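You operate a simulated robot arm through the tools that you are given. There is no shell and no other tool. Be economical: measure what you need, move in short steps, check, and stop when the job is done.

You are at the controls of a simulated robot arm. One attempt, no reset.

JOB
Clean the yellow block's lid and grease its red terminal.
Fine: white pad with cleaner from the blue dish, black brush with grease from the tin; both tools back, nothing dropped. Set down upright: white pad with a square grip. A coat counts when it lies all over at full strength: go over it till it gets no stronger. What is to be rubbed or washed off counts as gone when no trace of it is left.

The check looks at the end state, three seconds after you hand in, the way a careful person would. Anything else that was tipped, shoved, dropped, spilled or broken makes it a failure. Lids that push on must go on centred and level and be pressed home; caps that screw on are set level and turned clockwise until they are tight.

ROBOT AND FRAMES
A 7-joint arm with a two-finger parallel gripper, fixed in place. Base frame: the origin is at the foot of the arm, x ahead of it, y to its left, z up; the work surface is at about z = 800. Readings come in mm, degrees, newtons and seconds.
With the tool pointing down near the work surface it reaches from about 300 to 700 mm from the base axis. Its first joint turns from -66.0 to 66.0 degrees. Payload 1.57 kg.
The tool frame sits at the grasp point between the pads (the TCP): z along the fingers, y along the line on which they close. The tips reach 30 mm beyond it. Largest opening 110 mm; finger width 24, thickness 12; the body of the gripper, 48 by 112 mm, starts 78 mm behind the TCP.
Orientation is told as [roll, pitch, yaw] about the base's x, y, z axes, in that order, counted from this pose: with the fingers straight down and closing along the base's y, the tool's x points along the base's -x, its y along +y and its z along -z.

CONTROLS
- The arm moves only by the tool drive_tool. Its argument "rows" is a list of rows, each a list of 3 entries, a list of its own where there are three numbers: the shift along the tool's x, y, z in units of 30 mm (1.0 is 30 mm), then the turn, a rotation vector about the tool's x, y, z in units of 8 degrees (1.0 is 8 degrees), then the closure, from 0 (fully open) to 1 (shut). In form: [[[x, y, z], [ax, ay, az], jaw], ...]. A call has 1 to 8 rows; each row shifts and turns the commanded pose from where the row before left it, along the tool's axes as they then stand. A call with a number of a shift or a turn outside -1 to 1 is refused whole. A row lasts 0.2 s, in which the tool goes at most 50 mm and 8.6 degrees; a call with a longer step from one row to the next is refused whole, and so is a gripper value outside its range. Where a pose cannot be reached the arm comes as near as it can. A force on the tool above 40 N (or 10 N above the force at the start of the call, whichever is more), or a blocked arm, ends the call early, and 0.2 s more pass. Each finger travels about 108 mm/s and halts on what it meets, pressing with about 22 N; the grip force reading is that of the motor and also rises with nothing between the fingers. The clock runs only during rows and for 0.2 s after the last one: add rows that do not move to give the fingers time. It gives the time, the measured TCP pose, the force on the tool (base axes), the opening and the grip force at its end, in the units of the frame above (readings bear some noise), with the torque about the TCP (base axes, N m) and any sound that the robot's microphone picked up, and new pictures: "show" is both (left out), scene, wrist or none.
- Cameras (640 x 400 px; columns grow to the right, rows downward): "scene" is fixed at [168.8, -393.8, 1408.3]; the picture's right is [0.75, -0.66, 0.00], its down [-0.35, -0.40, -0.84] and it looks along [0.56, 0.63, -0.54] (base axes); focal length 312 px, centre (320, 200). "wrist" rides on the gripper at [70, 16, -141] in the tool frame; the picture's right is [-0.23, 0.97, 0.00], its down [-0.86, -0.20, -0.48] and it looks along [-0.47, -0.11, 0.88] (tool axes); focal length 222 px, centre (320, 200). There is no depth. A picture from a camera that has moved, and an enlarged one, comes with that camera's place and axes in the base frame and with its lens.
- inspect(camera, box): a new picture of the part [left, top, right, bottom] of that camera's present view, enlarged. The clock stands still meanwhile.
- job_done(): hands the job in; it is judged then, once.

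Go step by step. Nothing tells you positions but the pictures and the camera data: compare them with the known pose of the tool, close in by small moves and look again before you grip or let go. The budget is 120 turns and 200 pictures, counting those below and the enlarged ones. Unless the task says otherwise, let go and move clear before handing in, and close with one line.

The tools are called as name(argument=value, ...) on one line, values as JSON. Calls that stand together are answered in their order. drive_tool: Moves the arm, as the interface text tells. Its arguments: {"type":"object","properties":{"rows":{"type":"array","items":{"type":"array"}},"show":{"type":"string","enum":["both","scene","wrist","none"]}},"required":["rows"]} The other tools are called the same way: inspect (camera, box) takes an enlarged picture of a part of a camera's view; job_done () hands the job in.

At the start:

```text
time_s: 0.0
tool_pos: [379.8, 195.8, 1217.8]
tcp_rot: [-0.1, -0.1, 0.0]
contact_force: [-0.2, -0.1, 0.1]
wrist_torque: [0.04, 0.01, -0.01]
opening: 109.8
grasp_force: 0.1
```

scene: 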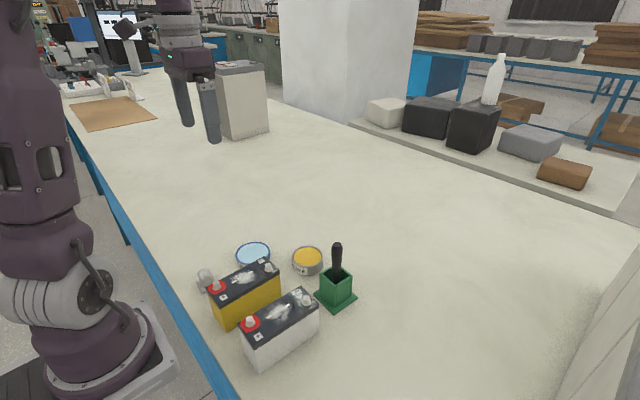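
wrist: 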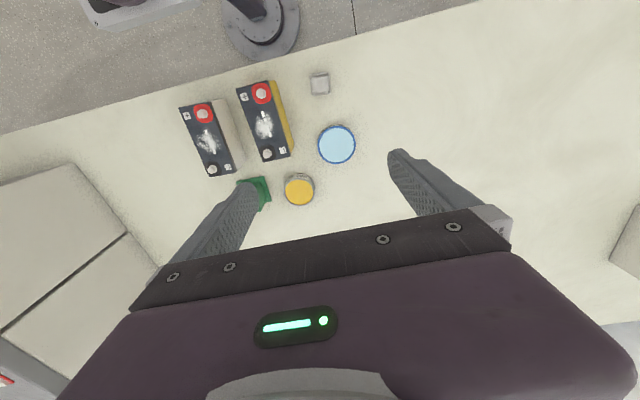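

I see two batteries (yellow and white), a blue dish, a grease tin, a brush in a green holder, and a small pale pad left of the yellow block. I'll enlarge both views first.

inspect(camera="scene", box=[180, 220, 380, 380])

inspect(camera="wrist", box=[160, 60, 380, 220])

```text
2.50 times, centred on (280, 300) of scene
camera zoom: at [168.8, -393.8, 1408.3], right [0.75, -0.66, 0.0], down [-0.35, -0.4, -0.84], along [0.56, 0.63, -0.54], focal length 780 px, centre (420, -50)
```

zoom: 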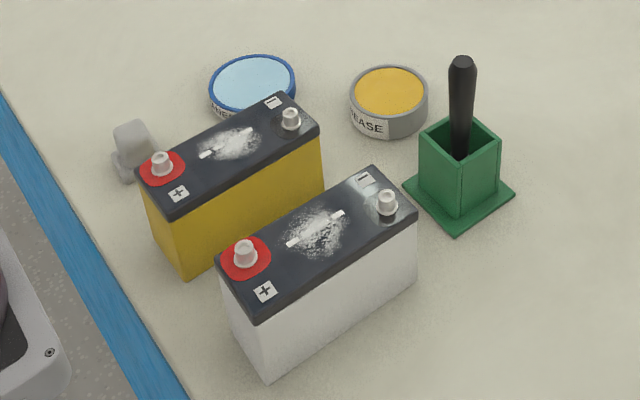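

```text
2.50 times, centred on (270, 140) of wrist
camera zoom: at [310.6, 210.8, 1361.1], right [0.23, 0.97, 0.0], down [0.86, -0.2, 0.48], along [0.47, -0.11, -0.88], focal length 555 px, centre (445, 350)
```

zoom: 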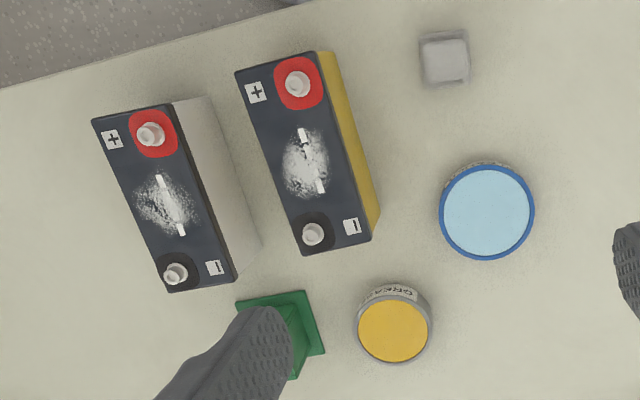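

Pad near (320,208), dish (459,218), tin (560,95), brush (541,-32), yellow red terminal (309,98) with top near z 900. I move down over the pad for a closer look.

drive_tool(rows=[[[0.286, 0.057, 0.95], [0, 0, 0], 0], [[0.286, 0.057, 0.95], [0, 0, 0], 0], [[0.286, 0.057, 0.95], [0, 0, 0], 0], [[0.286, 0.057, 0.95], [0, 0, 0], 0], [[0.286, 0.057, 0.95], [0, 0, 0], 0], [[0.286, 0.057, 0.95], [0, 0, 0], 0], [[0.286, 0.057, 0.95], [0, 0, 0], 0]])

```text
time_s: 1.6
tool_pos: [319.7, 204.9, 1020.2]
tcp_rot: [0.0, 0.0, 0.0]
contact_force: [0.4, 0.3, 0.9]
wrist_torque: [0.0, 0.0, -0.01]
opening: 110.3
grasp_force: 0.1
camera wrist: at [250.9, 221.1, 1162.7], right [0.23, 0.97, 0.0], down [0.86, -0.2, 0.48], along [0.47, -0.11, -0.88], focal length 222 px, centre (320, 200)
```

scene: 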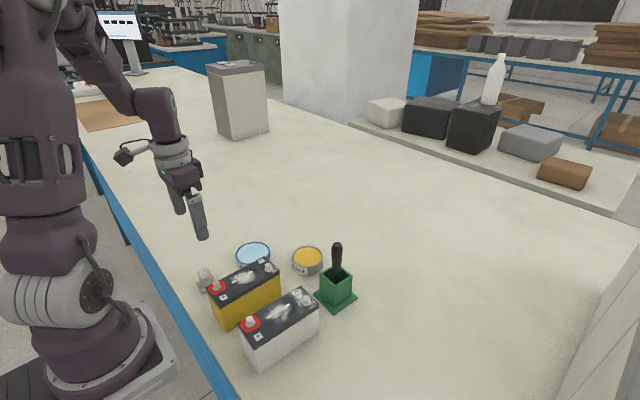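
wrist: 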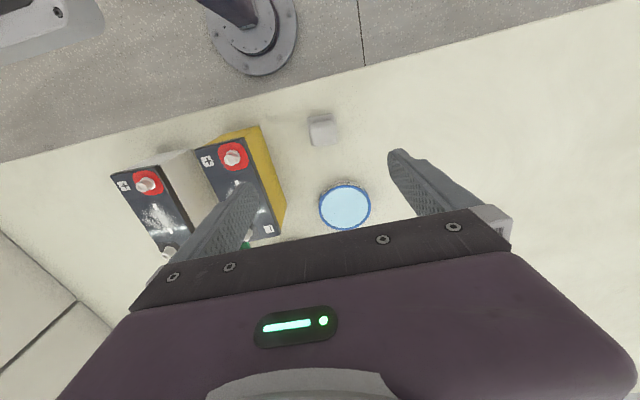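

inspect(camera="wrist", box=[180, 100, 380, 240])

inspect(camera="wrist", box=[290, 100, 354, 156])

inspect(camera="scene", box=[185, 235, 315, 345])

```text
2.86 times, centred on (280, 170) of wrist
camera zoom: at [250.9, 221.1, 1162.7], right [0.23, 0.97, 0.0], down [0.86, -0.2, 0.48], along [0.47, -0.11, -0.88], focal length 635 px, centre (434, 286)
```

zoom: 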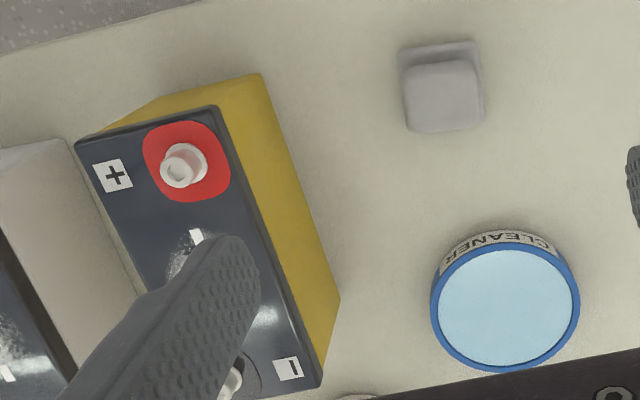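

```text
7.14 times, centred on (322, 128) of wrist
camera zoom: at [250.9, 221.1, 1162.7], right [0.23, 0.97, 0.0], down [0.86, -0.2, 0.48], along [0.47, -0.11, -0.88], focal length 1587 px, centre (306, 714)
```

zoom: 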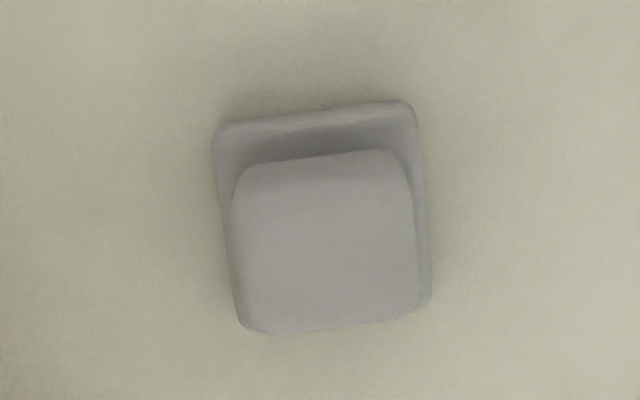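

```text
3.64 times, centred on (250, 290) of scene
camera zoom: at [168.8, -393.8, 1408.3], right [0.75, -0.66, 0.0], down [-0.35, -0.4, -0.84], along [0.56, 0.63, -0.54], focal length 1135 px, centre (574, -127)
```

zoom: 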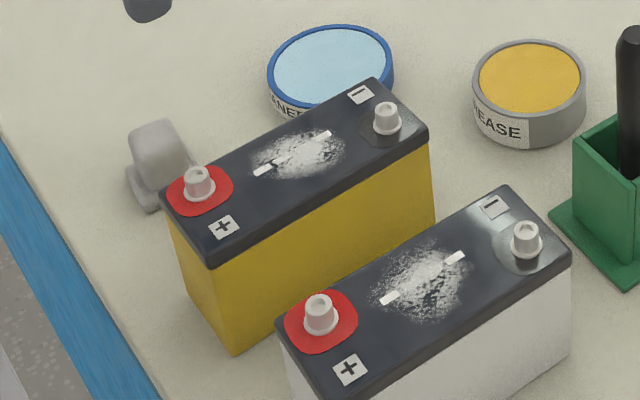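

The pad is at about (321,209), turned about -6° in yaw, top about z 838, grip 36 mm wide. I align above it.

drive_tool(rows=[[[0, 0, 0.5], [0, 0, 0.75], 0.3], [[-0.03, 0.13, 0.9], [0, 0, 0], 0.36], [[0, 0, 0.9], [0, 0, 0], 0.36], [[0, 0, 0.9], [0, 0, 0], 0.36], [[0, 0, 0.8], [0, 0, 0], 0.36], [[0, 0, 0], [0, 0, 0], 0.36]])

```text
time_s: 3.0
tool_pos: [322.9, 208.8, 899.0]
tcp_rot: [0.1, 0.0, -6.0]
contact_force: [0.2, 0.4, 0.0]
wrist_torque: [-0.02, -0.02, 0.01]
opening: 70.7
grasp_force: 0.1
camera wrist: at [255.5, 231.5, 1040.8], right [0.33, 0.94, 0.0], down [0.83, -0.29, 0.48], along [0.45, -0.16, -0.88], focal length 222 px, centre (320, 200)
```

scene: 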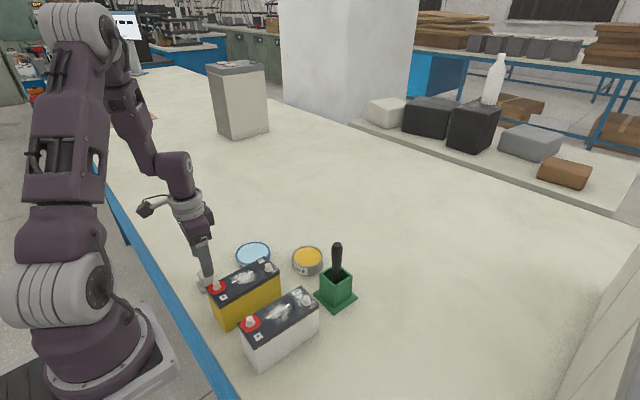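
wrist: 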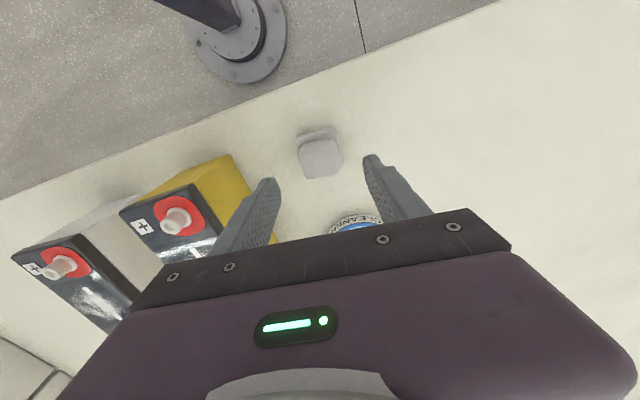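

The gripper is above the pad, and the pad sits midway between the fingers. I zoom for an exact check.

inspect(camera="wrist", box=[240, 110, 400, 210])

```text
4.00 times, centred on (320, 160) of wrist
camera zoom: at [255.5, 231.5, 1040.8], right [0.33, 0.94, 0.0], down [0.83, -0.29, 0.48], along [0.45, -0.16, -0.88], focal length 888 px, centre (320, 360)
```

zoom: 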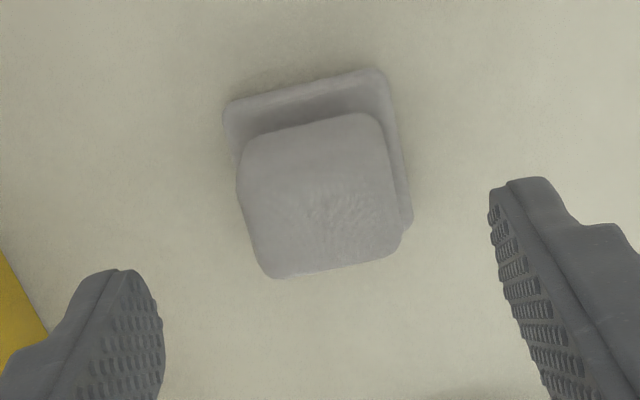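

Pad centre measures about (319.5,209). I shift 3 mm back, lower to z 842 and close.

drive_tool(rows=[[[0.11, -0.01, 0.6], [0, 0, 0.06], 0.36], [[0, 0, 0.6], [0, 0, 0], 0.36], [[0, 0, 0.4], [0, 0, 0], 0.36], [[0, 0, 0.3], [0, 0, 0], 0.36], [[0, 0, 0], [0, 0, 0], 0.45], [[0, 0, 0], [0, 0, 0], 0.6], [[0, 0, 0], [0, 0, 0], 0.8], [[0, 0, 0], [0, 0, 0], 0.8]])

inspect(camera="scene", box=[170, 230, 270, 310])

```text
time_s: 4.8
tool_pos: [317.7, 210.5, 841.9]
tcp_rot: [0.0, 0.0, -6.4]
contact_force: [1.7, 0.6, 10.3]
wrist_torque: [-0.18, 0.02, 0.03]
opening: 35.6
grasp_force: 22.2
camera wrist: at [250.9, 233.9, 984.0], right [0.34, 0.94, 0.0], down [0.83, -0.3, 0.48], along [0.45, -0.16, -0.88], focal length 222 px, centre (320, 200)
```

scene: 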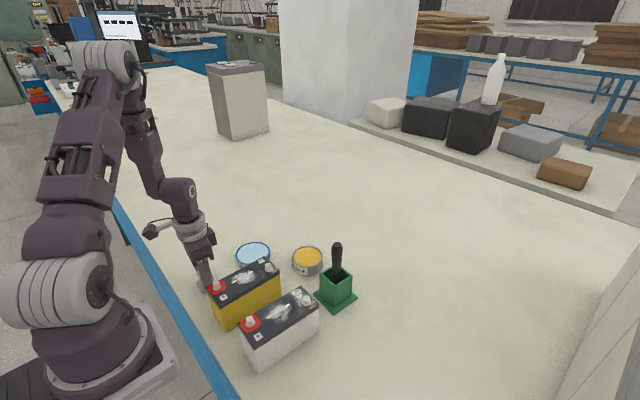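
wrist: 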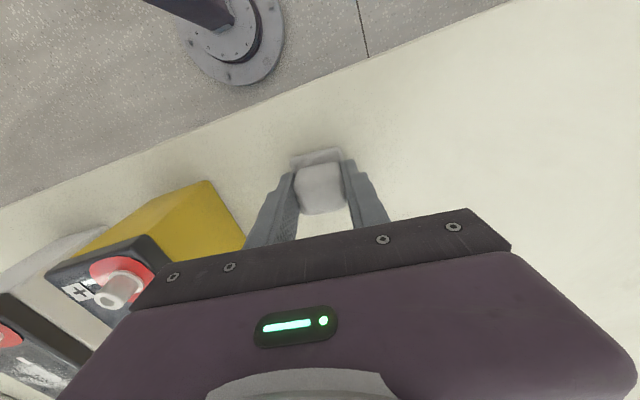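

```text
5.00 times, centred on (220, 270) of scene
camera zoom: at [168.7, -393.9, 1408.3], right [0.75, -0.66, 0.0], down [-0.35, -0.4, -0.84], along [0.56, 0.63, -0.54], focal length 1561 px, centre (820, -150)
```

zoom: 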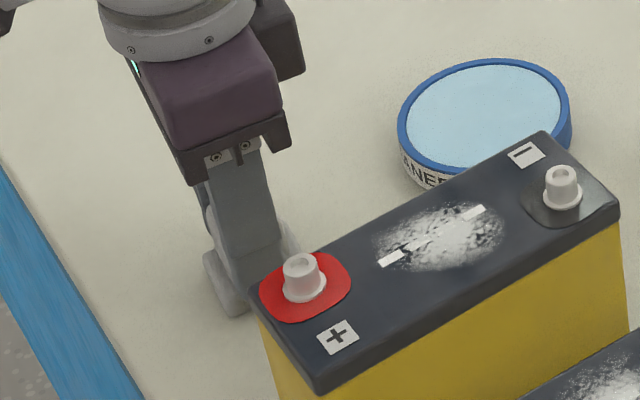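

The pad is held with a 35.6 mm opening; its home pose is TCP (317.7,210.5,841.9). I lift it and carry it over the dish.

drive_tool(rows=[[[0, 0, -1], [0, 0, 0], 0.8], [[0, 0, -1], [0, 0, 0], 0.8], [[-0.951, 0.15, 0], [0, 0, 0], 0.8], [[-0.951, 0.15, 0], [0, 0, 0], 0.8], [[-0.951, 0.15, 0], [0, 0, 0], 0.8], [[-0.951, 0.15, 0], [0, 0, 0], 0.8], [[-0.951, 0.15, 0], [0, 0, 0], 0.8], [[0, 0, 0], [0, 0, 0], 0.8]])

inspect(camera="wrist", box=[240, 110, 400, 210])

inspect(camera="scene", box=[200, 210, 300, 290])

```text
time_s: 6.6
tool_pos: [460.8, 217.1, 901.9]
tcp_rot: [0.1, 0.1, -6.5]
contact_force: [0.1, 0.1, -1.2]
wrist_torque: [-0.03, 0.01, 0.0]
opening: 35.4
grasp_force: 21.9
camera wrist: at [393.3, 240.6, 1044.6], right [0.34, 0.94, 0.0], down [0.83, -0.29, 0.48], along [0.45, -0.16, -0.88], focal length 222 px, centre (320, 200)
```

scene: 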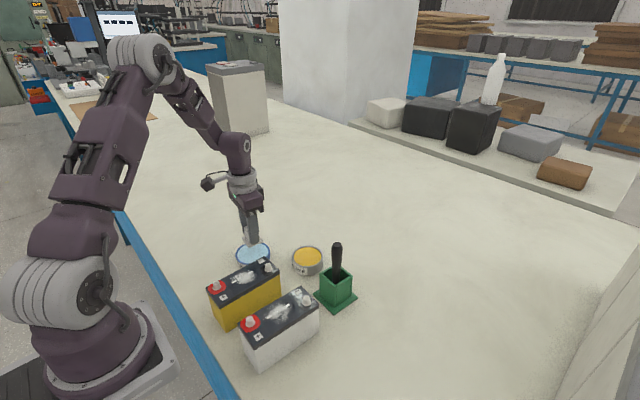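
wrist: 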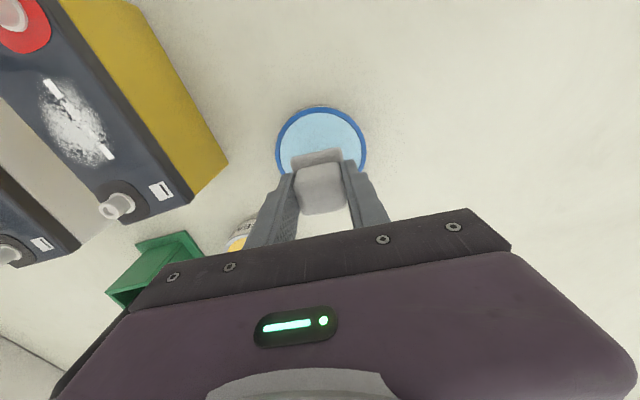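

```text
4.00 times, centred on (320, 160) of wrist
camera zoom: at [393.3, 240.6, 1044.6], right [0.34, 0.94, 0.0], down [0.83, -0.29, 0.48], along [0.45, -0.16, -0.88], focal length 888 px, centre (320, 360)
```

zoom: 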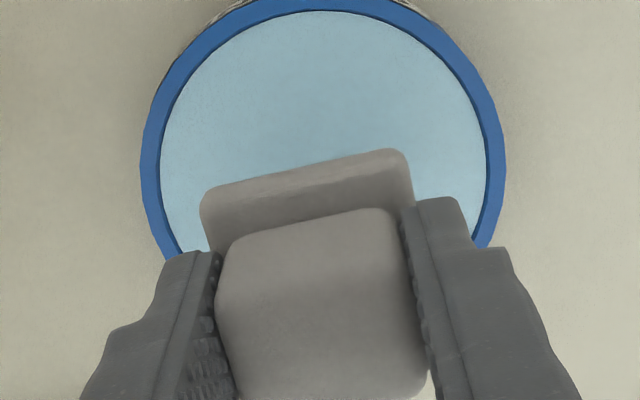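

```text
5.00 times, centred on (250, 250) of scene
camera zoom: at [168.8, -393.8, 1408.3], right [0.75, -0.66, 0.0], down [-0.35, -0.4, -0.84], along [0.56, 0.63, -0.54], focal length 1561 px, centre (670, -50)
```

zoom: 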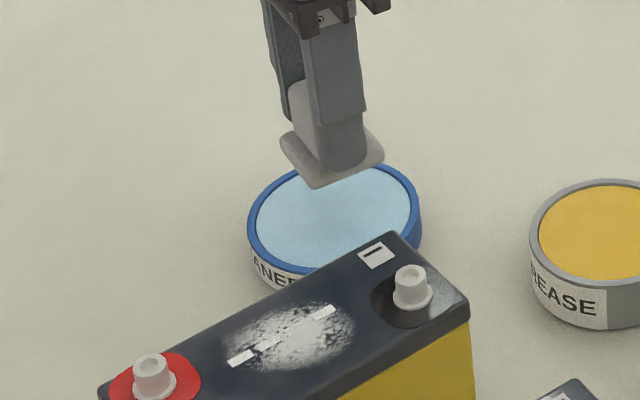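

The dish centre reads about (457,218), 95 mm wide, so the pad fits. I lower it into the cleaner.

drive_tool(rows=[[[0.1, 0.02, 0.5], [0, 0, 0], 0.8], [[0, 0, 0.5], [0, 0, 0], 0.8], [[0, 0, 0.4], [0, 0, 0], 0.8], [[0, 0, 0.27], [0, 0, 0], 0.8], [[0, 0, 0], [0, 0, 0], 0.8]])

inspect(camera="scene", box=[200, 210, 300, 290])

```text
time_s: 7.5
tool_pos: [458.3, 218.0, 862.9]
tcp_rot: [0.0, 0.0, -6.4]
contact_force: [-7.5, -4.1, 22.2]
wrist_torque: [-0.14, 0.29, 0.0]
opening: 35.6
grasp_force: 22.0
stopped in row 4: the force on the tool passed its limit at 67 N (the readings are from after the stop); the commanded pose is now the measured one
camera wrist: at [390.5, 241.7, 1005.7], right [0.33, 0.94, 0.0], down [0.83, -0.29, 0.48], along [0.45, -0.16, -0.88], focal length 222 px, centre (320, 200)
```

scene: 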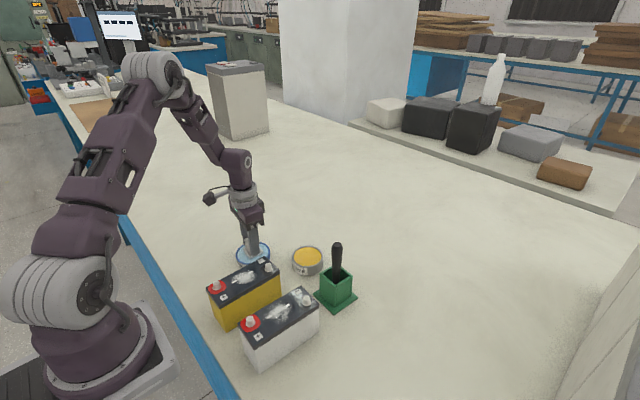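
wrist: 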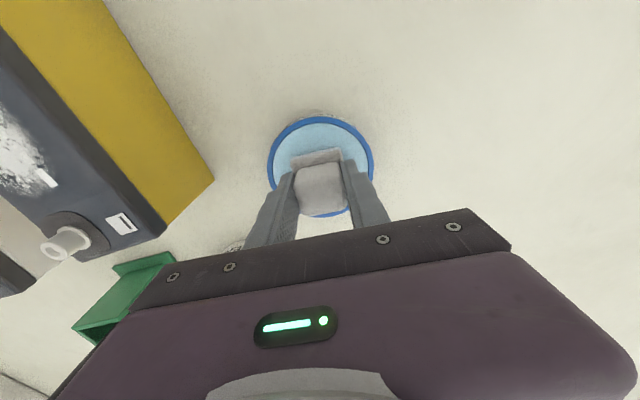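

```text
5.00 times, centred on (250, 250) of scene
camera zoom: at [168.3, -394.0, 1408.3], right [0.75, -0.66, 0.0], down [-0.35, -0.4, -0.84], along [0.56, 0.63, -0.54], focal length 1561 px, centre (670, -50)
```

zoom: 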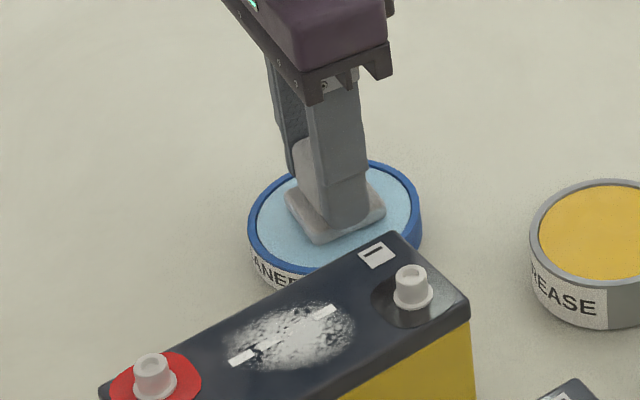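

The pad rests on the cleaner surface (bottom at about z 821), and the dish hasn't shifted. I hold a moment, then lift to look.

drive_tool(rows=[[[0, 0, 0.02], [0, 0, 0], 0.8], [[0, 0, 0], [0, 0, 0], 0.8], [[0, 0, 0], [0, 0, 0], 0.8], [[0, 0, 0], [0, 0, 0], 0.8], [[0, 0, -0.5], [0, 0, 0], 0.8], [[0, 0, -0.9], [0, 0, 0], 0.8], [[0, 0, -0.9], [0, 0, 0], 0.8], [[0, 0, -0.5], [0, 0, 0], 0.8]])

inspect(camera="scene", box=[200, 180, 300, 260])

inspect(camera="wrist", box=[240, 110, 400, 210])

```text
time_s: 7.9
tool_pos: [458.6, 219.6, 864.1]
tcp_rot: [0.1, 0.1, -6.4]
contact_force: [-6.1, -2.9, 15.9]
wrist_torque: [-0.07, 0.15, -0.04]
opening: 35.5
grasp_force: 22.7
stopped in row 2: the force on the tool passed its limit at 42 N (the readings are from after the stop); the commanded pose is now the measured one
camera wrist: at [390.9, 242.0, 1005.7], right [0.33, 0.94, 0.0], down [0.83, -0.29, 0.48], along [0.45, -0.16, -0.88], focal length 222 px, centre (320, 200)
```

scene: 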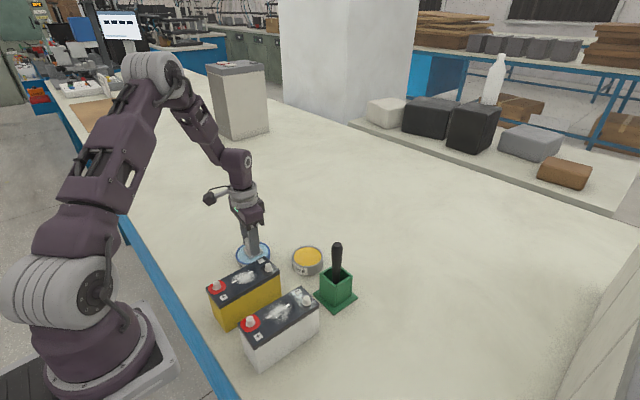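
wrist: 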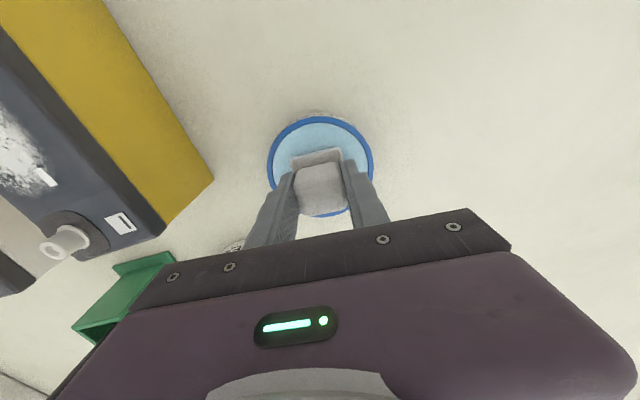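

```text
5.00 times, centred on (250, 220) of scene
camera zoom: at [168.5, -394.0, 1408.3], right [0.75, -0.66, 0.0], down [-0.35, -0.4, -0.84], along [0.56, 0.63, -0.54], focal length 1561 px, centre (670, 100)
```

zoom: 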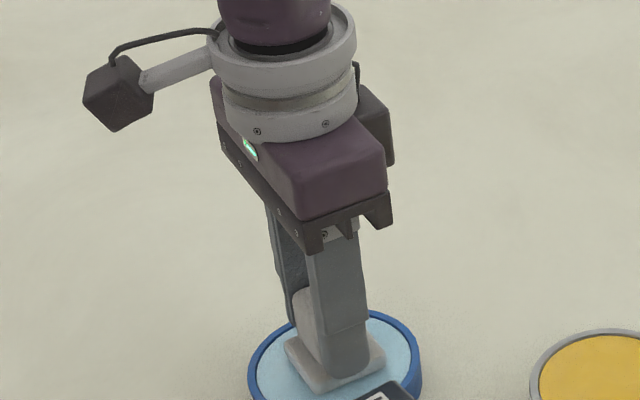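

```text
4.00 times, centred on (320, 160) of wrist
camera zoom: at [390.9, 242.0, 1005.7], right [0.33, 0.94, 0.0], down [0.83, -0.29, 0.48], along [0.45, -0.16, -0.88], focal length 888 px, centre (320, 360)
```

zoom: 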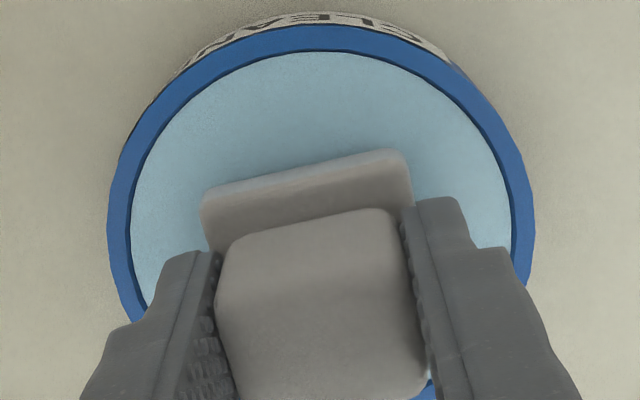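

Contact is stiff, so I'll press only lightly from now on. I lift to see the pad's underside.

drive_tool(rows=[[[0, 0, 0], [0, 0, 0], 0.8], [[0, 0, 0], [0, 0, 0], 0.8], [[0, 0, 0], [0, 0, 0], 0.8], [[0, 0, -0.5], [0, 0, 0], 0.8], [[0, 0, -0.9], [0, 0, 0], 0.8], [[0, 0, -0.9], [0, 0, 0], 0.8], [[0, 0, -0.5], [0, 0, 0], 0.8], [[0, 0, 0], [0, 0, 0], 0.8]], show="wrist")

inspect(camera="scene", box=[200, 180, 300, 260])

```text
time_s: 9.7
tool_pos: [459.7, 216.0, 948.8]
tcp_rot: [-0.1, -0.1, -6.4]
contact_force: [-0.6, 0.2, -0.2]
wrist_torque: [0.0, -0.02, 0.06]
opening: 35.4
grasp_force: 21.7
camera wrist: at [391.9, 240.2, 1090.5], right [0.34, 0.94, 0.0], down [0.83, -0.29, 0.48], along [0.45, -0.16, -0.88], focal length 222 px, centre (320, 200)
```

wrist: 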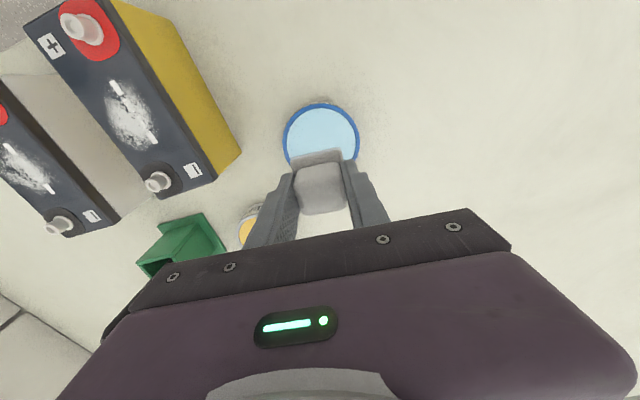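

```text
5.00 times, centred on (250, 220) of scene
camera zoom: at [168.8, -393.8, 1408.3], right [0.75, -0.66, 0.0], down [-0.35, -0.4, -0.84], along [0.56, 0.63, -0.54], focal length 1561 px, centre (670, 100)
```

zoom: 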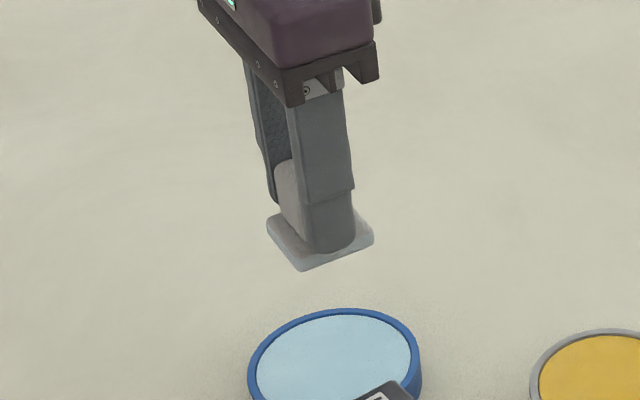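

The pad's foot has turned bluish, so it is loaded. Now I measure the yellow lid and its dirt.

inspect(camera="wrist", box=[20, 0, 260, 200])

inspect(camera="scene", box=[200, 250, 290, 330])

```text
2.00 times, centred on (140, 100) of wrist
camera zoom: at [391.9, 240.2, 1090.5], right [0.34, 0.94, 0.0], down [0.83, -0.29, 0.48], along [0.45, -0.16, -0.88], focal length 444 px, centre (680, 400)
```

zoom: 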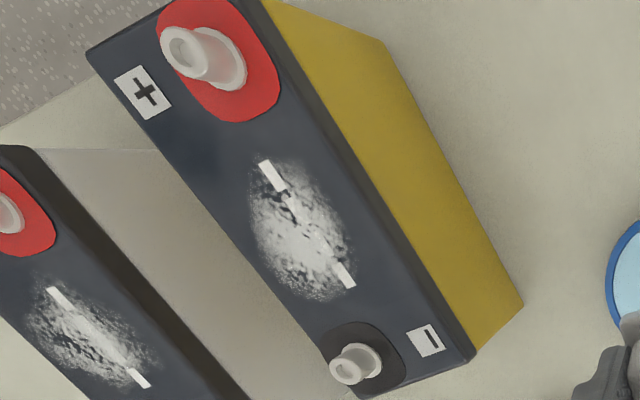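

```text
5.00 times, centred on (245, 290) of scene
camera zoom: at [168.8, -393.8, 1408.3], right [0.75, -0.66, 0.0], down [-0.35, -0.4, -0.84], along [0.56, 0.63, -0.54], focal length 1561 px, centre (695, -250)
```

zoom: 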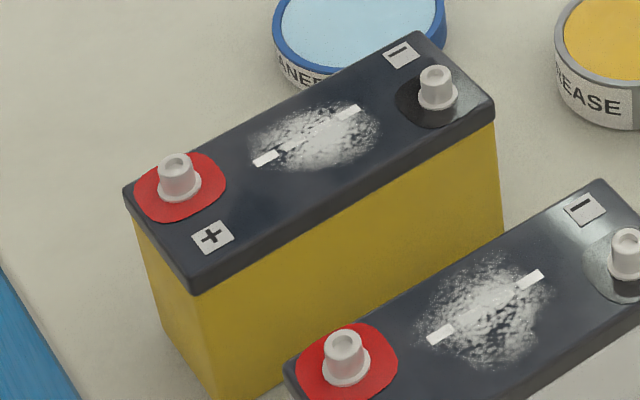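

The lid spans about x 291–439, y 55–117; dirt centred near (365,81), ±29 by ±20 mm. I square the pad to yaw 0 and move above the dirt.

drive_tool(rows=[[[0, 0, -0.8], [0, 0, -0.8], 0.8], [[0.631, -0.893, 0], [0, 0, 0], 0.8], [[0.631, -0.893, 0], [0, 0, 0], 0.8], [[0.631, -0.893, 0], [0, 0, 0], 0.8], [[0.631, -0.893, 0], [0, 0, 0], 0.8], [[0.631, -0.893, 0], [0, 0, 0], 0.8], [[0, 0, 0.3], [0, 0, 0], 0.8], [[0, 0, 0], [0, 0, 0], 0.8]])

inspect(camera="scene", box=[200, 230, 290, 310])

inspect(camera="wrist", box=[220, 80, 420, 220])

```text
time_s: 11.5
tool_pos: [364.4, 87.0, 959.3]
tcp_rot: [0.0, 0.1, -0.1]
contact_force: [-0.1, 0.1, -0.4]
wrist_torque: [0.01, 0.01, -0.02]
opening: 35.3
grasp_force: 22.2
camera wrist: at [294.4, 102.5, 1102.4], right [0.23, 0.97, 0.0], down [0.85, -0.2, 0.48], along [0.47, -0.11, -0.88], focal length 222 px, centre (320, 200)
```

scene: 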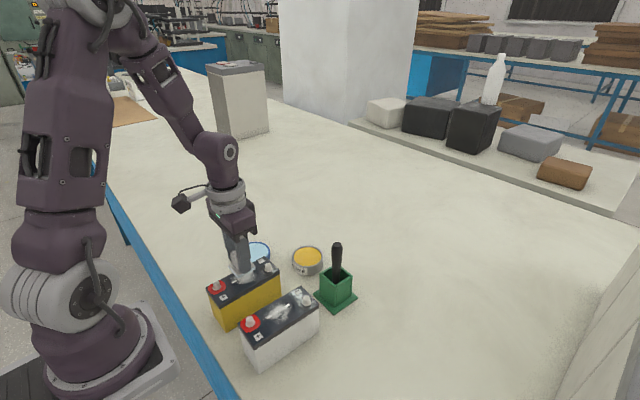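
wrist: 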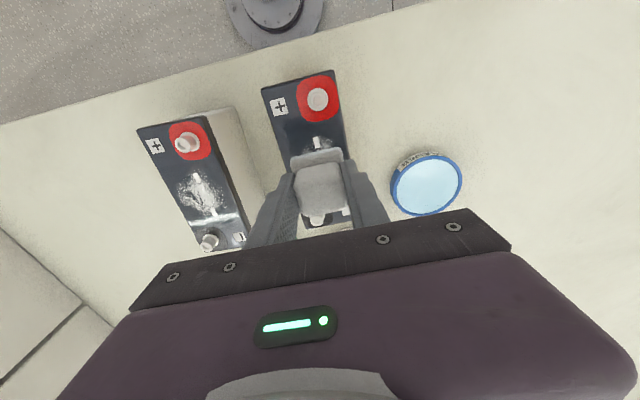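

```text
5.00 times, centred on (245, 270) of scene
camera zoom: at [168.8, -393.8, 1408.3], right [0.75, -0.66, 0.0], down [-0.35, -0.4, -0.84], along [0.56, 0.63, -0.54], focal length 1561 px, centre (695, -150)
```

zoom: 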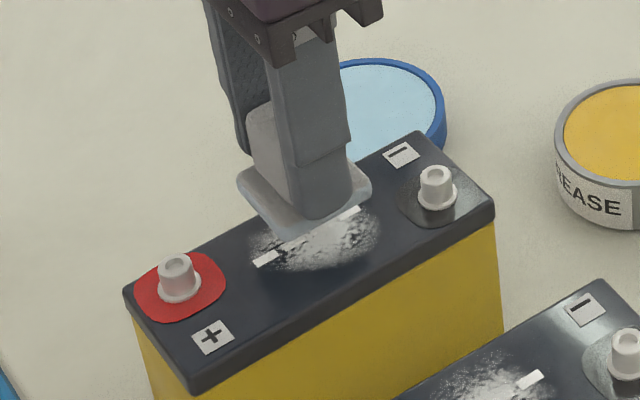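

```text
2.86 times, centred on (320, 150) of wrist
camera zoom: at [294.4, 102.5, 1102.4], right [0.23, 0.97, 0.0], down [0.85, -0.2, 0.48], along [0.47, -0.11, -0.88], focal length 635 px, centre (320, 343)
```

zoom: 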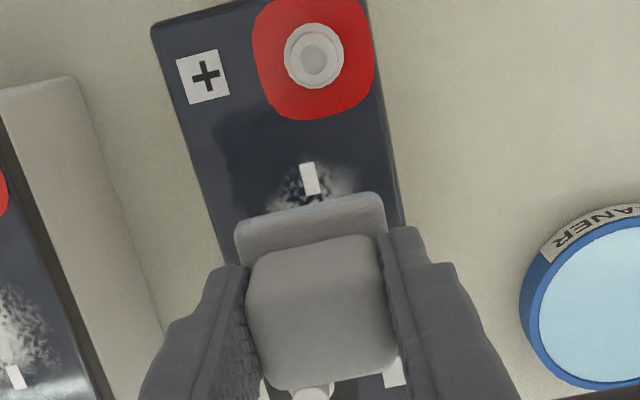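

Aligned over the dirt at (364,87). I lower slowly until light contact, expected near TCP z 935.

drive_tool(rows=[[[0, 0, 0.3], [0, 0, 0], 0.8], [[0, 0, 0.2], [0, 0, 0], 0.8], [[0, 0, 0.1], [0, 0, 0], 0.8], [[0, 0, 0.05], [0, 0, 0], 0.8], [[0, 0, 0.05], [0, 0, 0], 0.8], [[0, 0, 0], [0, 0, 0], 0.8]], show="none")

inspect(camera="scene", box=[200, 230, 290, 310])

```text
time_s: 12.9
tool_pos: [363.1, 85.5, 941.7]
tcp_rot: [0.0, 0.0, -0.1]
contact_force: [-0.7, -0.9, -0.4]
wrist_torque: [-0.01, -0.01, -0.01]
opening: 35.3
grasp_force: 21.8
```

```text
5.00 times, centred on (245, 270) of scene
camera zoom: at [168.8, -393.8, 1408.3], right [0.75, -0.66, 0.0], down [-0.35, -0.4, -0.84], along [0.56, 0.63, -0.54], focal length 1561 px, centre (695, -150)
```

zoom: 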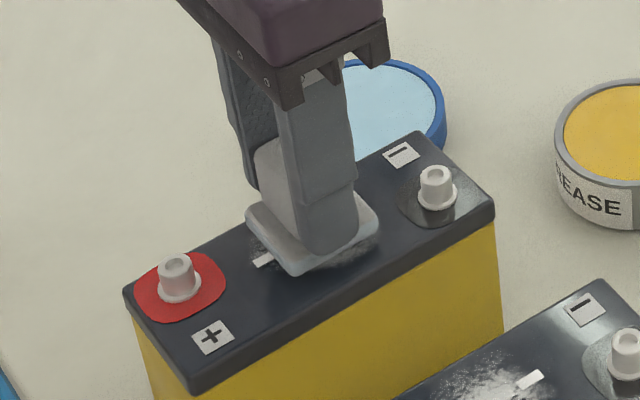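

No contact yet; I keep going down in 1.5 mm steps.

drive_tool(rows=[[[0, 0, 0.05], [0, 0, 0], 0.8], [[0, 0, 0.05], [0, 0, 0], 0.8], [[0, 0, 0.05], [0, 0, 0], 0.8], [[0, 0, 0], [0, 0, 0], 0.8]], show="none")

```text
time_s: 13.9
tool_pos: [364.4, 84.7, 937.2]
tcp_rot: [0.0, -0.1, -0.1]
contact_force: [-0.1, 0.2, -0.7]
wrist_torque: [0.01, 0.0, 0.02]
opening: 35.3
grasp_force: 22.8
```

drive_tool(rows=[[[0, 0, 0.04], [0, 0, 0], 0.8], [[0, 0, 0.04], [0, 0, 0], 0.8], [[0, 0, 0], [0, 0, 0], 0.8]], show="none")

```text
time_s: 14.6
tool_pos: [364.1, 85.2, 935.1]
tcp_rot: [0.0, 0.0, 0.0]
contact_force: [-5.2, -0.2, 18.8]
wrist_torque: [-0.04, 0.15, 0.0]
opening: 35.4
grasp_force: 21.8
stopped in row 3: the force on the tool passed its limit at 44 N (the readings are from after the stop); the commanded pose is now the measured one
```

Contact at TCP z about 935, as expected. I ease off slightly and wipe along x and a little along y.

drive_tool(rows=[[[0.2, 0, -0.02], [0, 0, 0], 0.8], [[0.3, 0, 0], [0, 0, 0], 0.8], [[-0.3, 0, 0], [0, 0, 0], 0.8], [[-0.4, 0, 0], [0, 0, 0], 0.8], [[-0.4, 0, 0], [0, 0, 0], 0.8], [[0, -0.2, 0], [0, 0, 0], 0.8], [[0.4, 0, 0], [0, 0, 0], 0.8], [[0.4, 0, 0], [0, 0, 0], 0.8]], show="none")

inspect(camera="scene", box=[200, 230, 290, 310])

```text
time_s: 16.4
tool_pos: [356.6, 78.9, 936.4]
tcp_rot: [0.1, -0.1, 0.0]
contact_force: [-0.4, 0.0, -0.1]
wrist_torque: [-0.01, 0.01, 0.0]
opening: 35.3
grasp_force: 21.9
```

```text
5.00 times, centred on (245, 270) of scene
camera zoom: at [168.8, -393.8, 1408.3], right [0.75, -0.66, 0.0], down [-0.35, -0.4, -0.84], along [0.56, 0.63, -0.54], focal length 1561 px, centre (695, -150)
```

zoom: 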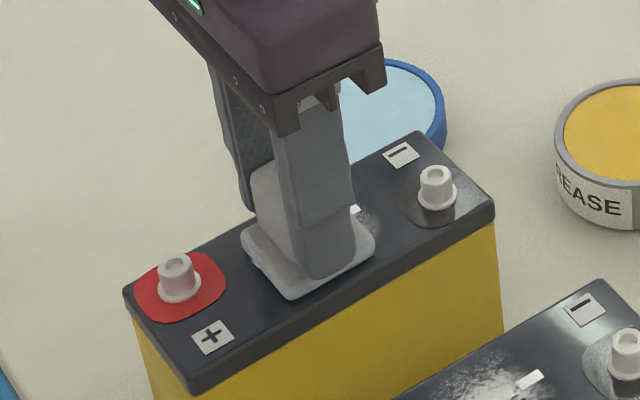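

That pass lost contact, so I press a little lower and wipe again.

drive_tool(rows=[[[0, 0, 0.03], [0, 0, 0], 0.8], [[0, 0, 0], [0, 0, 0], 0.8]], show="none")

```text
time_s: 17.0
tool_pos: [358.0, 77.2, 936.1]
tcp_rot: [0.0, -0.2, 0.0]
contact_force: [-5.1, -1.3, 36.4]
wrist_torque: [-0.1, 0.23, 0.01]
opening: 35.6
grasp_force: 21.6
```

drive_tool(rows=[[[0.1, 0, -0.012], [0, 0, 0], 0.8], [[0.3, 0, 0], [0, 0, 0], 0.8], [[-0.3, 0, 0], [0, 0, 0], 0.8], [[-0.4, 0, 0], [0, 0, 0], 0.8], [[-0.4, 0, 0], [0, 0, 0], 0.8], [[-0.2, 0, 0], [0, 0, 0], 0.8]], show="none")

inspect(camera="scene", box=[200, 230, 290, 310])

```text
time_s: 17.4
tool_pos: [357.6, 78.6, 935.5]
tcp_rot: [0.1, -0.6, -0.1]
contact_force: [-1.6, -1.6, 15.4]
wrist_torque: [-0.16, 0.38, 0.06]
opening: 35.4
grasp_force: 22.0
stopped in row 2: the force on the tool passed its limit at 50 N (the readings are from after the stop); the commanded pose is now the measured one
```

```text
5.00 times, centred on (245, 270) of scene
camera zoom: at [168.6, -393.9, 1408.3], right [0.75, -0.66, 0.0], down [-0.35, -0.4, -0.84], along [0.56, 0.63, -0.54], focal length 1561 px, centre (695, -150)
```

zoom: 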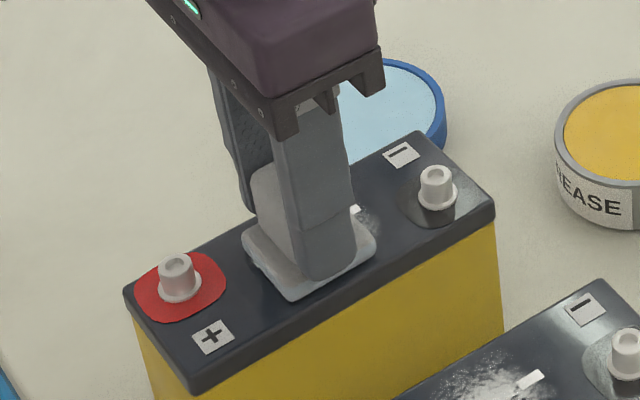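

The pad stuck and tilted 0.6°. I correct the tilt, back off about 0.5 mm and try lighter strokes.

drive_tool(rows=[[[0, 0, -0.012], [0, 0.075, 0], 0.8], [[0, 0, 0], [0, 0, 0], 0.8]], show="none")

```text
time_s: 18.1
tool_pos: [357.9, 78.6, 936.3]
tcp_rot: [0.3, 0.1, 0.0]
contact_force: [-0.6, -0.9, -0.7]
wrist_torque: [0.0, 0.0, 0.0]
opening: 35.3
grasp_force: 21.5
```

drive_tool(rows=[[[0, 0, 0.01], [-0.03, 0, 0], 0.8], [[0, 0, 0], [0, 0, 0], 0.8]], show="none")

```text
time_s: 18.6
tool_pos: [357.5, 77.4, 936.8]
tcp_rot: [0.5, -0.1, 0.0]
contact_force: [0.9, 0.4, 5.2]
wrist_torque: [-0.11, -0.13, 0.03]
opening: 35.4
grasp_force: 21.9
```

drive_tool(rows=[[[0, 0, 0], [0.06, 0, 0], 0.8], [[0.15, 0, 0.0], [0, 0, 0], 0.8], [[0.15, 0, 0], [0, 0, 0], 0.8], [[-0.15, 0, 0], [0, 0, 0], 0.8], [[-0.2, 0, 0], [0, 0, 0], 0.8], [[-0.2, 0, 0], [0, 0, 0], 0.8], [[-0.2, 0, 0], [0, 0, 0], 0.8], [[-0.2, 0, 0], [0, 0, 0], 0.8]], show="none")

inspect(camera="scene", box=[200, 230, 290, 310])

```text
time_s: 20.4
tool_pos: [376.7, 78.9, 935.9]
tcp_rot: [0.0, -0.2, 0.0]
contact_force: [-3.1, 1.4, 7.3]
wrist_torque: [0.09, 0.13, 0.02]
opening: 35.4
grasp_force: 22.5
```

```text
5.00 times, centred on (245, 270) of scene
camera zoom: at [168.7, -393.8, 1408.3], right [0.75, -0.66, 0.0], down [-0.35, -0.4, -0.84], along [0.56, 0.63, -0.54], focal length 1561 px, centre (695, -150)
```

zoom: 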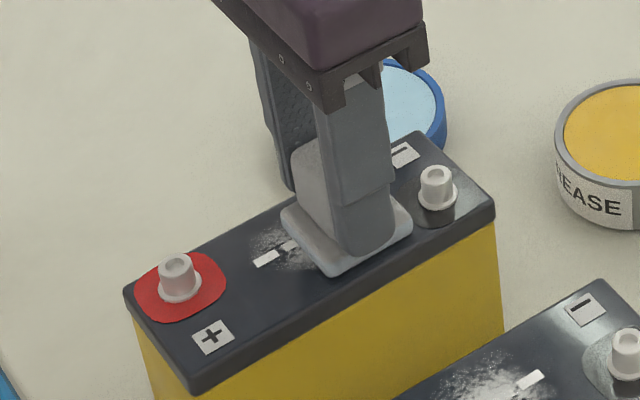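

Good light contact at 7 N. I continue with longer strokes across the whole patch at two y positions.

drive_tool(rows=[[[-0.2, 0, 0], [0, 0, 0], 0.8], [[0, 0.3, 0], [0, 0, 0], 0.8], [[0.3, 0.1, 0], [0, 0, 0], 0.8], [[0.3, 0, 0], [0, 0, 0], 0.8], [[0.3, 0, 0], [0, 0, 0], 0.8], [[0.3, 0, 0], [0, 0, 0], 0.8], [[0.1, 0, 0], [0, 0, 0], 0.8], [[0, -0.2, 0], [0, 0, 0], 0.8]], show="none")

inspect(camera="scene", box=[200, 230, 290, 310])

```text
time_s: 22.2
tool_pos: [343.4, 84.9, 935.6]
tcp_rot: [0.0, 0.0, 0.1]
contact_force: [-0.2, 4.3, 8.7]
wrist_torque: [0.27, -0.2, 0.05]
opening: 35.6
grasp_force: 21.9
```

```text
5.00 times, centred on (245, 270) of scene
camera zoom: at [168.7, -393.7, 1408.4], right [0.75, -0.66, 0.0], down [-0.35, -0.4, -0.84], along [0.56, 0.63, -0.54], focal length 1561 px, centre (695, -150)
```

zoom: 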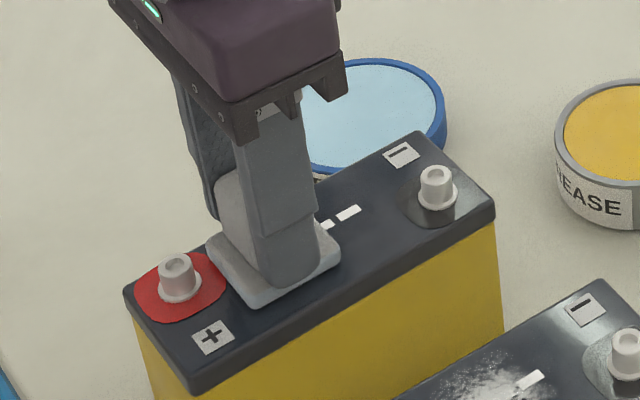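

The dirt is coming off. I make more passes back across.

drive_tool(rows=[[[-0.2, -0.2, 0], [0, 0, 0], 0.8], [[-0.3, 0, 0], [0, 0, 0], 0.8], [[-0.3, 0, 0], [0, 0, 0], 0.8], [[-0.3, 0, 0], [0, 0, 0], 0.8], [[0, 0.3, 0], [0, 0, 0], 0.8], [[0.3, 0, 0], [0, 0, 0], 0.8], [[0.3, 0, 0], [0, 0, 0], 0.8], [[0.3, 0, 0], [0, 0, 0], 0.8]], show="none")

drive_tool(rows=[[[0, -0.3, 0], [0, 0, 0], 0.8], [[-0.3, 0, 0], [0, 0, 0], 0.8], [[-0.3, 0, 0], [0, 0, 0], 0.8], [[-0.3, 0, 0], [0, 0, 0], 0.8], [[0, 0, -0.5], [0, 0, 0], 0.8], [[0, 0, -1], [0, 0, 0], 0.8], [[0, 0, -1], [0, 0, 0], 0.8], [[-1, 0.5, -0.5], [0, 0, 0], 0.8]])

inspect(camera="scene", box=[200, 230, 290, 310])

```text
time_s: 22.8
tool_pos: [352.3, 79.7, 934.7]
tcp_rot: [0.0, 0.3, -0.1]
contact_force: [-4.7, 0.2, 18.8]
wrist_torque: [-0.02, -0.23, -0.07]
opening: 35.4
grasp_force: 21.6
stopped in row 2: the force on the tool passed its limit at 43 N (the readings are from after the stop); the commanded pose is now the measured one
```

```text
time_s: 24.6
tool_pos: [409.8, 83.8, 1026.8]
tcp_rot: [-0.2, 0.3, -0.2]
contact_force: [0.1, -0.3, -0.9]
wrist_torque: [-0.01, 0.02, 0.01]
opening: 35.1
grasp_force: 21.8
camera wrist: at [341.8, 99.9, 1169.7], right [0.23, 0.97, 0.0], down [0.86, -0.2, 0.47], along [0.46, -0.11, -0.88], focal length 222 px, centre (320, 200)
```

scene: 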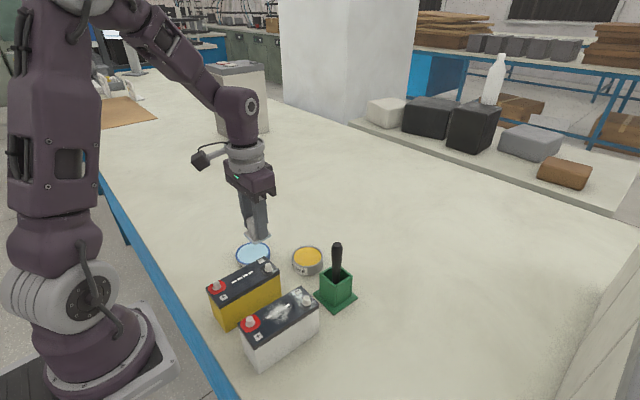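
wrist: 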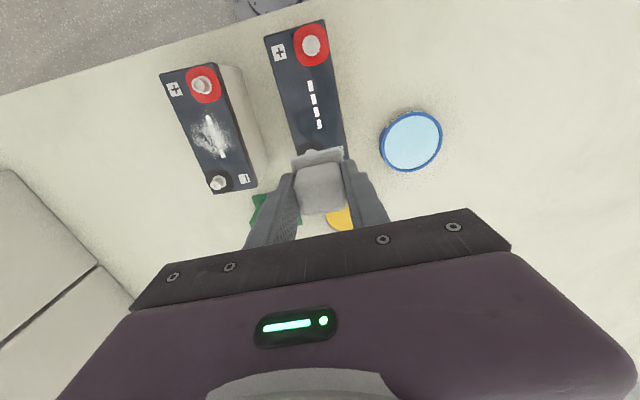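

```text
5.00 times, centred on (245, 270) of scene
camera zoom: at [168.8, -393.8, 1408.3], right [0.75, -0.66, 0.0], down [-0.35, -0.4, -0.84], along [0.56, 0.63, -0.54], focal length 1561 px, centre (695, -150)
```

zoom: 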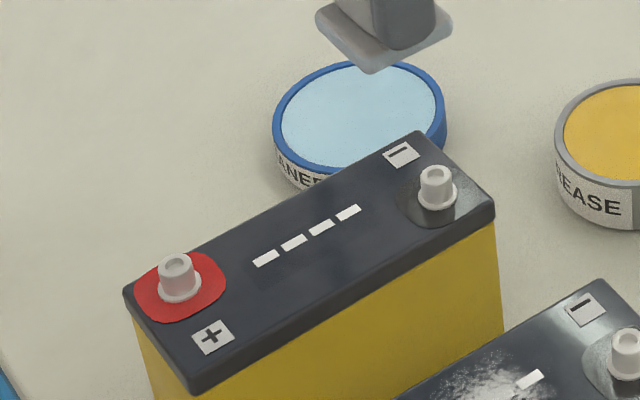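

The lid looks clean, with only the four printed dashes left. I zoom harder to look for traces.

inspect(camera="wrist", box=[270, 60, 360, 160])

inspect(camera="scene", box=[215, 260, 285, 305])

```text
4.00 times, centred on (315, 110) of wrist
camera zoom: at [341.8, 99.9, 1169.7], right [0.23, 0.97, 0.0], down [0.86, -0.2, 0.47], along [0.46, -0.11, -0.88], focal length 888 px, centre (340, 560)
```

zoom: 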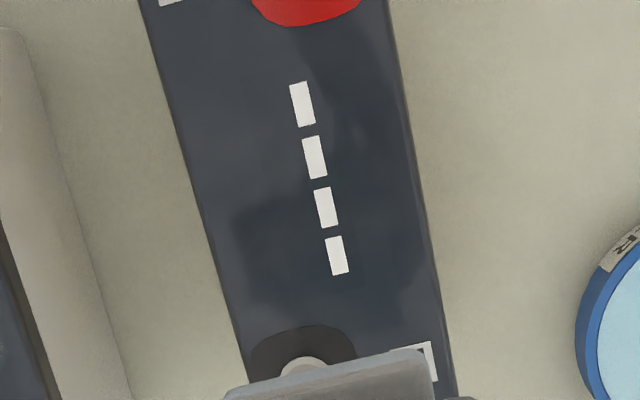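

```text
8.89 times, centred on (250, 282) of scene
camera zoom: at [168.8, -393.8, 1408.3], right [0.75, -0.66, 0.0], down [-0.35, -0.4, -0.84], along [0.56, 0.63, -0.54], focal length 2775 px, centre (942, -533)
```

zoom: 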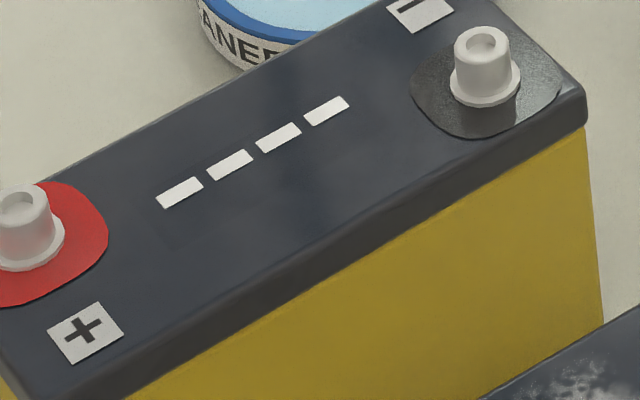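

It looks clean, but faint mottling could be a trace, so I make another round of passes to be sure.

drive_tool(rows=[[[0.87, -0.13, 0], [-0.025, -0.0375, -0.025], 0.8], [[0, 0, 0.9], [0, 0, 0], 0.8], [[0, 0, 0.9], [0, 0, 0], 0.8], [[0, 0, 0.7], [0, 0, 0], 0.8], [[0, 0, 0.4], [0, 0, 0], 0.8], [[0, 0, 0], [0, 0, 0], 0.8], [[0, 0, 0], [0, 0, 0], 0.8]], show="none")

```text
time_s: 26.2
tool_pos: [384.8, 80.8, 938.2]
tcp_rot: [0.1, 0.1, 0.1]
contact_force: [0.0, 0.2, -0.4]
wrist_torque: [0.01, -0.04, -0.03]
opening: 35.5
grasp_force: 22.3
```

drive_tool(rows=[[[0, 0, 0.03], [0, 0, 0], 0.8], [[0, 0, 0.03], [0, 0, 0], 0.8], [[0, 0, 0], [0, 0, 0], 0.8]], show="none")

```text
time_s: 27.0
tool_pos: [383.0, 81.1, 936.0]
tcp_rot: [0.0, 0.0, 0.1]
contact_force: [0.0, -0.2, -0.9]
wrist_torque: [0.01, -0.01, -0.01]
opening: 35.4
grasp_force: 21.9
```

drive_tool(rows=[[[0, 0, 0.015], [0, 0, 0], 0.8], [[0, 0, 0], [0, 0, 0], 0.8]], show="none")

```text
time_s: 27.6
tool_pos: [384.1, 79.9, 935.8]
tcp_rot: [0.1, 0.0, 0.1]
contact_force: [-2.6, 0.8, 4.6]
wrist_torque: [-0.02, 0.03, -0.02]
opening: 35.6
grasp_force: 21.3
```

Light contact at 4.6 N. I sweep across.

drive_tool(rows=[[[0.3, 0, 0], [0, 0, 0], 0.8], [[0.3, 0, 0], [0, 0, 0], 0.8], [[0.3, 0, 0], [0, 0, 0], 0.8], [[0.3, 0, 0], [0, 0, 0], 0.8], [[0, 0.4, 0], [0, 0, 0], 0.8], [[-0.3, 0, 0], [0, 0, 0], 0.8], [[-0.3, 0, 0], [0, 0, 0], 0.8], [[-0.3, 0, 0], [0, 0, 0], 0.8]], show="none")

drive_tool(rows=[[[-0.3, 0, 0], [0, 0, 0], 0.8], [[0, -0.4, 0], [0, 0, 0], 0.8], [[0.3, 0, 0], [0, 0, 0], 0.8], [[0.3, 0, 0], [0, 0, 0], 0.8], [[0.3, 0, 0], [0, 0, 0], 0.8], [[0.3, 0.2, 0], [0, 0, 0], 0.8], [[0, 0, 0], [0, 0, 0], 0.8]], show="none")

```text
time_s: 28.7
tool_pos: [346.7, 81.9, 935.7]
tcp_rot: [0.1, 0.1, -0.1]
contact_force: [-1.7, -4.1, 13.1]
wrist_torque: [-0.11, -0.02, -0.01]
opening: 35.7
grasp_force: 21.3
stopped in row 5: the force on the tool passed its limit at 46 N (the readings are from after the stop); the commanded pose is now the measured one
```

```text
time_s: 30.3
tool_pos: [319.2, 75.9, 935.3]
tcp_rot: [0.1, -0.1, 0.0]
contact_force: [11.7, -9.3, 34.6]
wrist_torque: [-0.31, -0.41, 0.08]
opening: 35.0
grasp_force: 21.9
```

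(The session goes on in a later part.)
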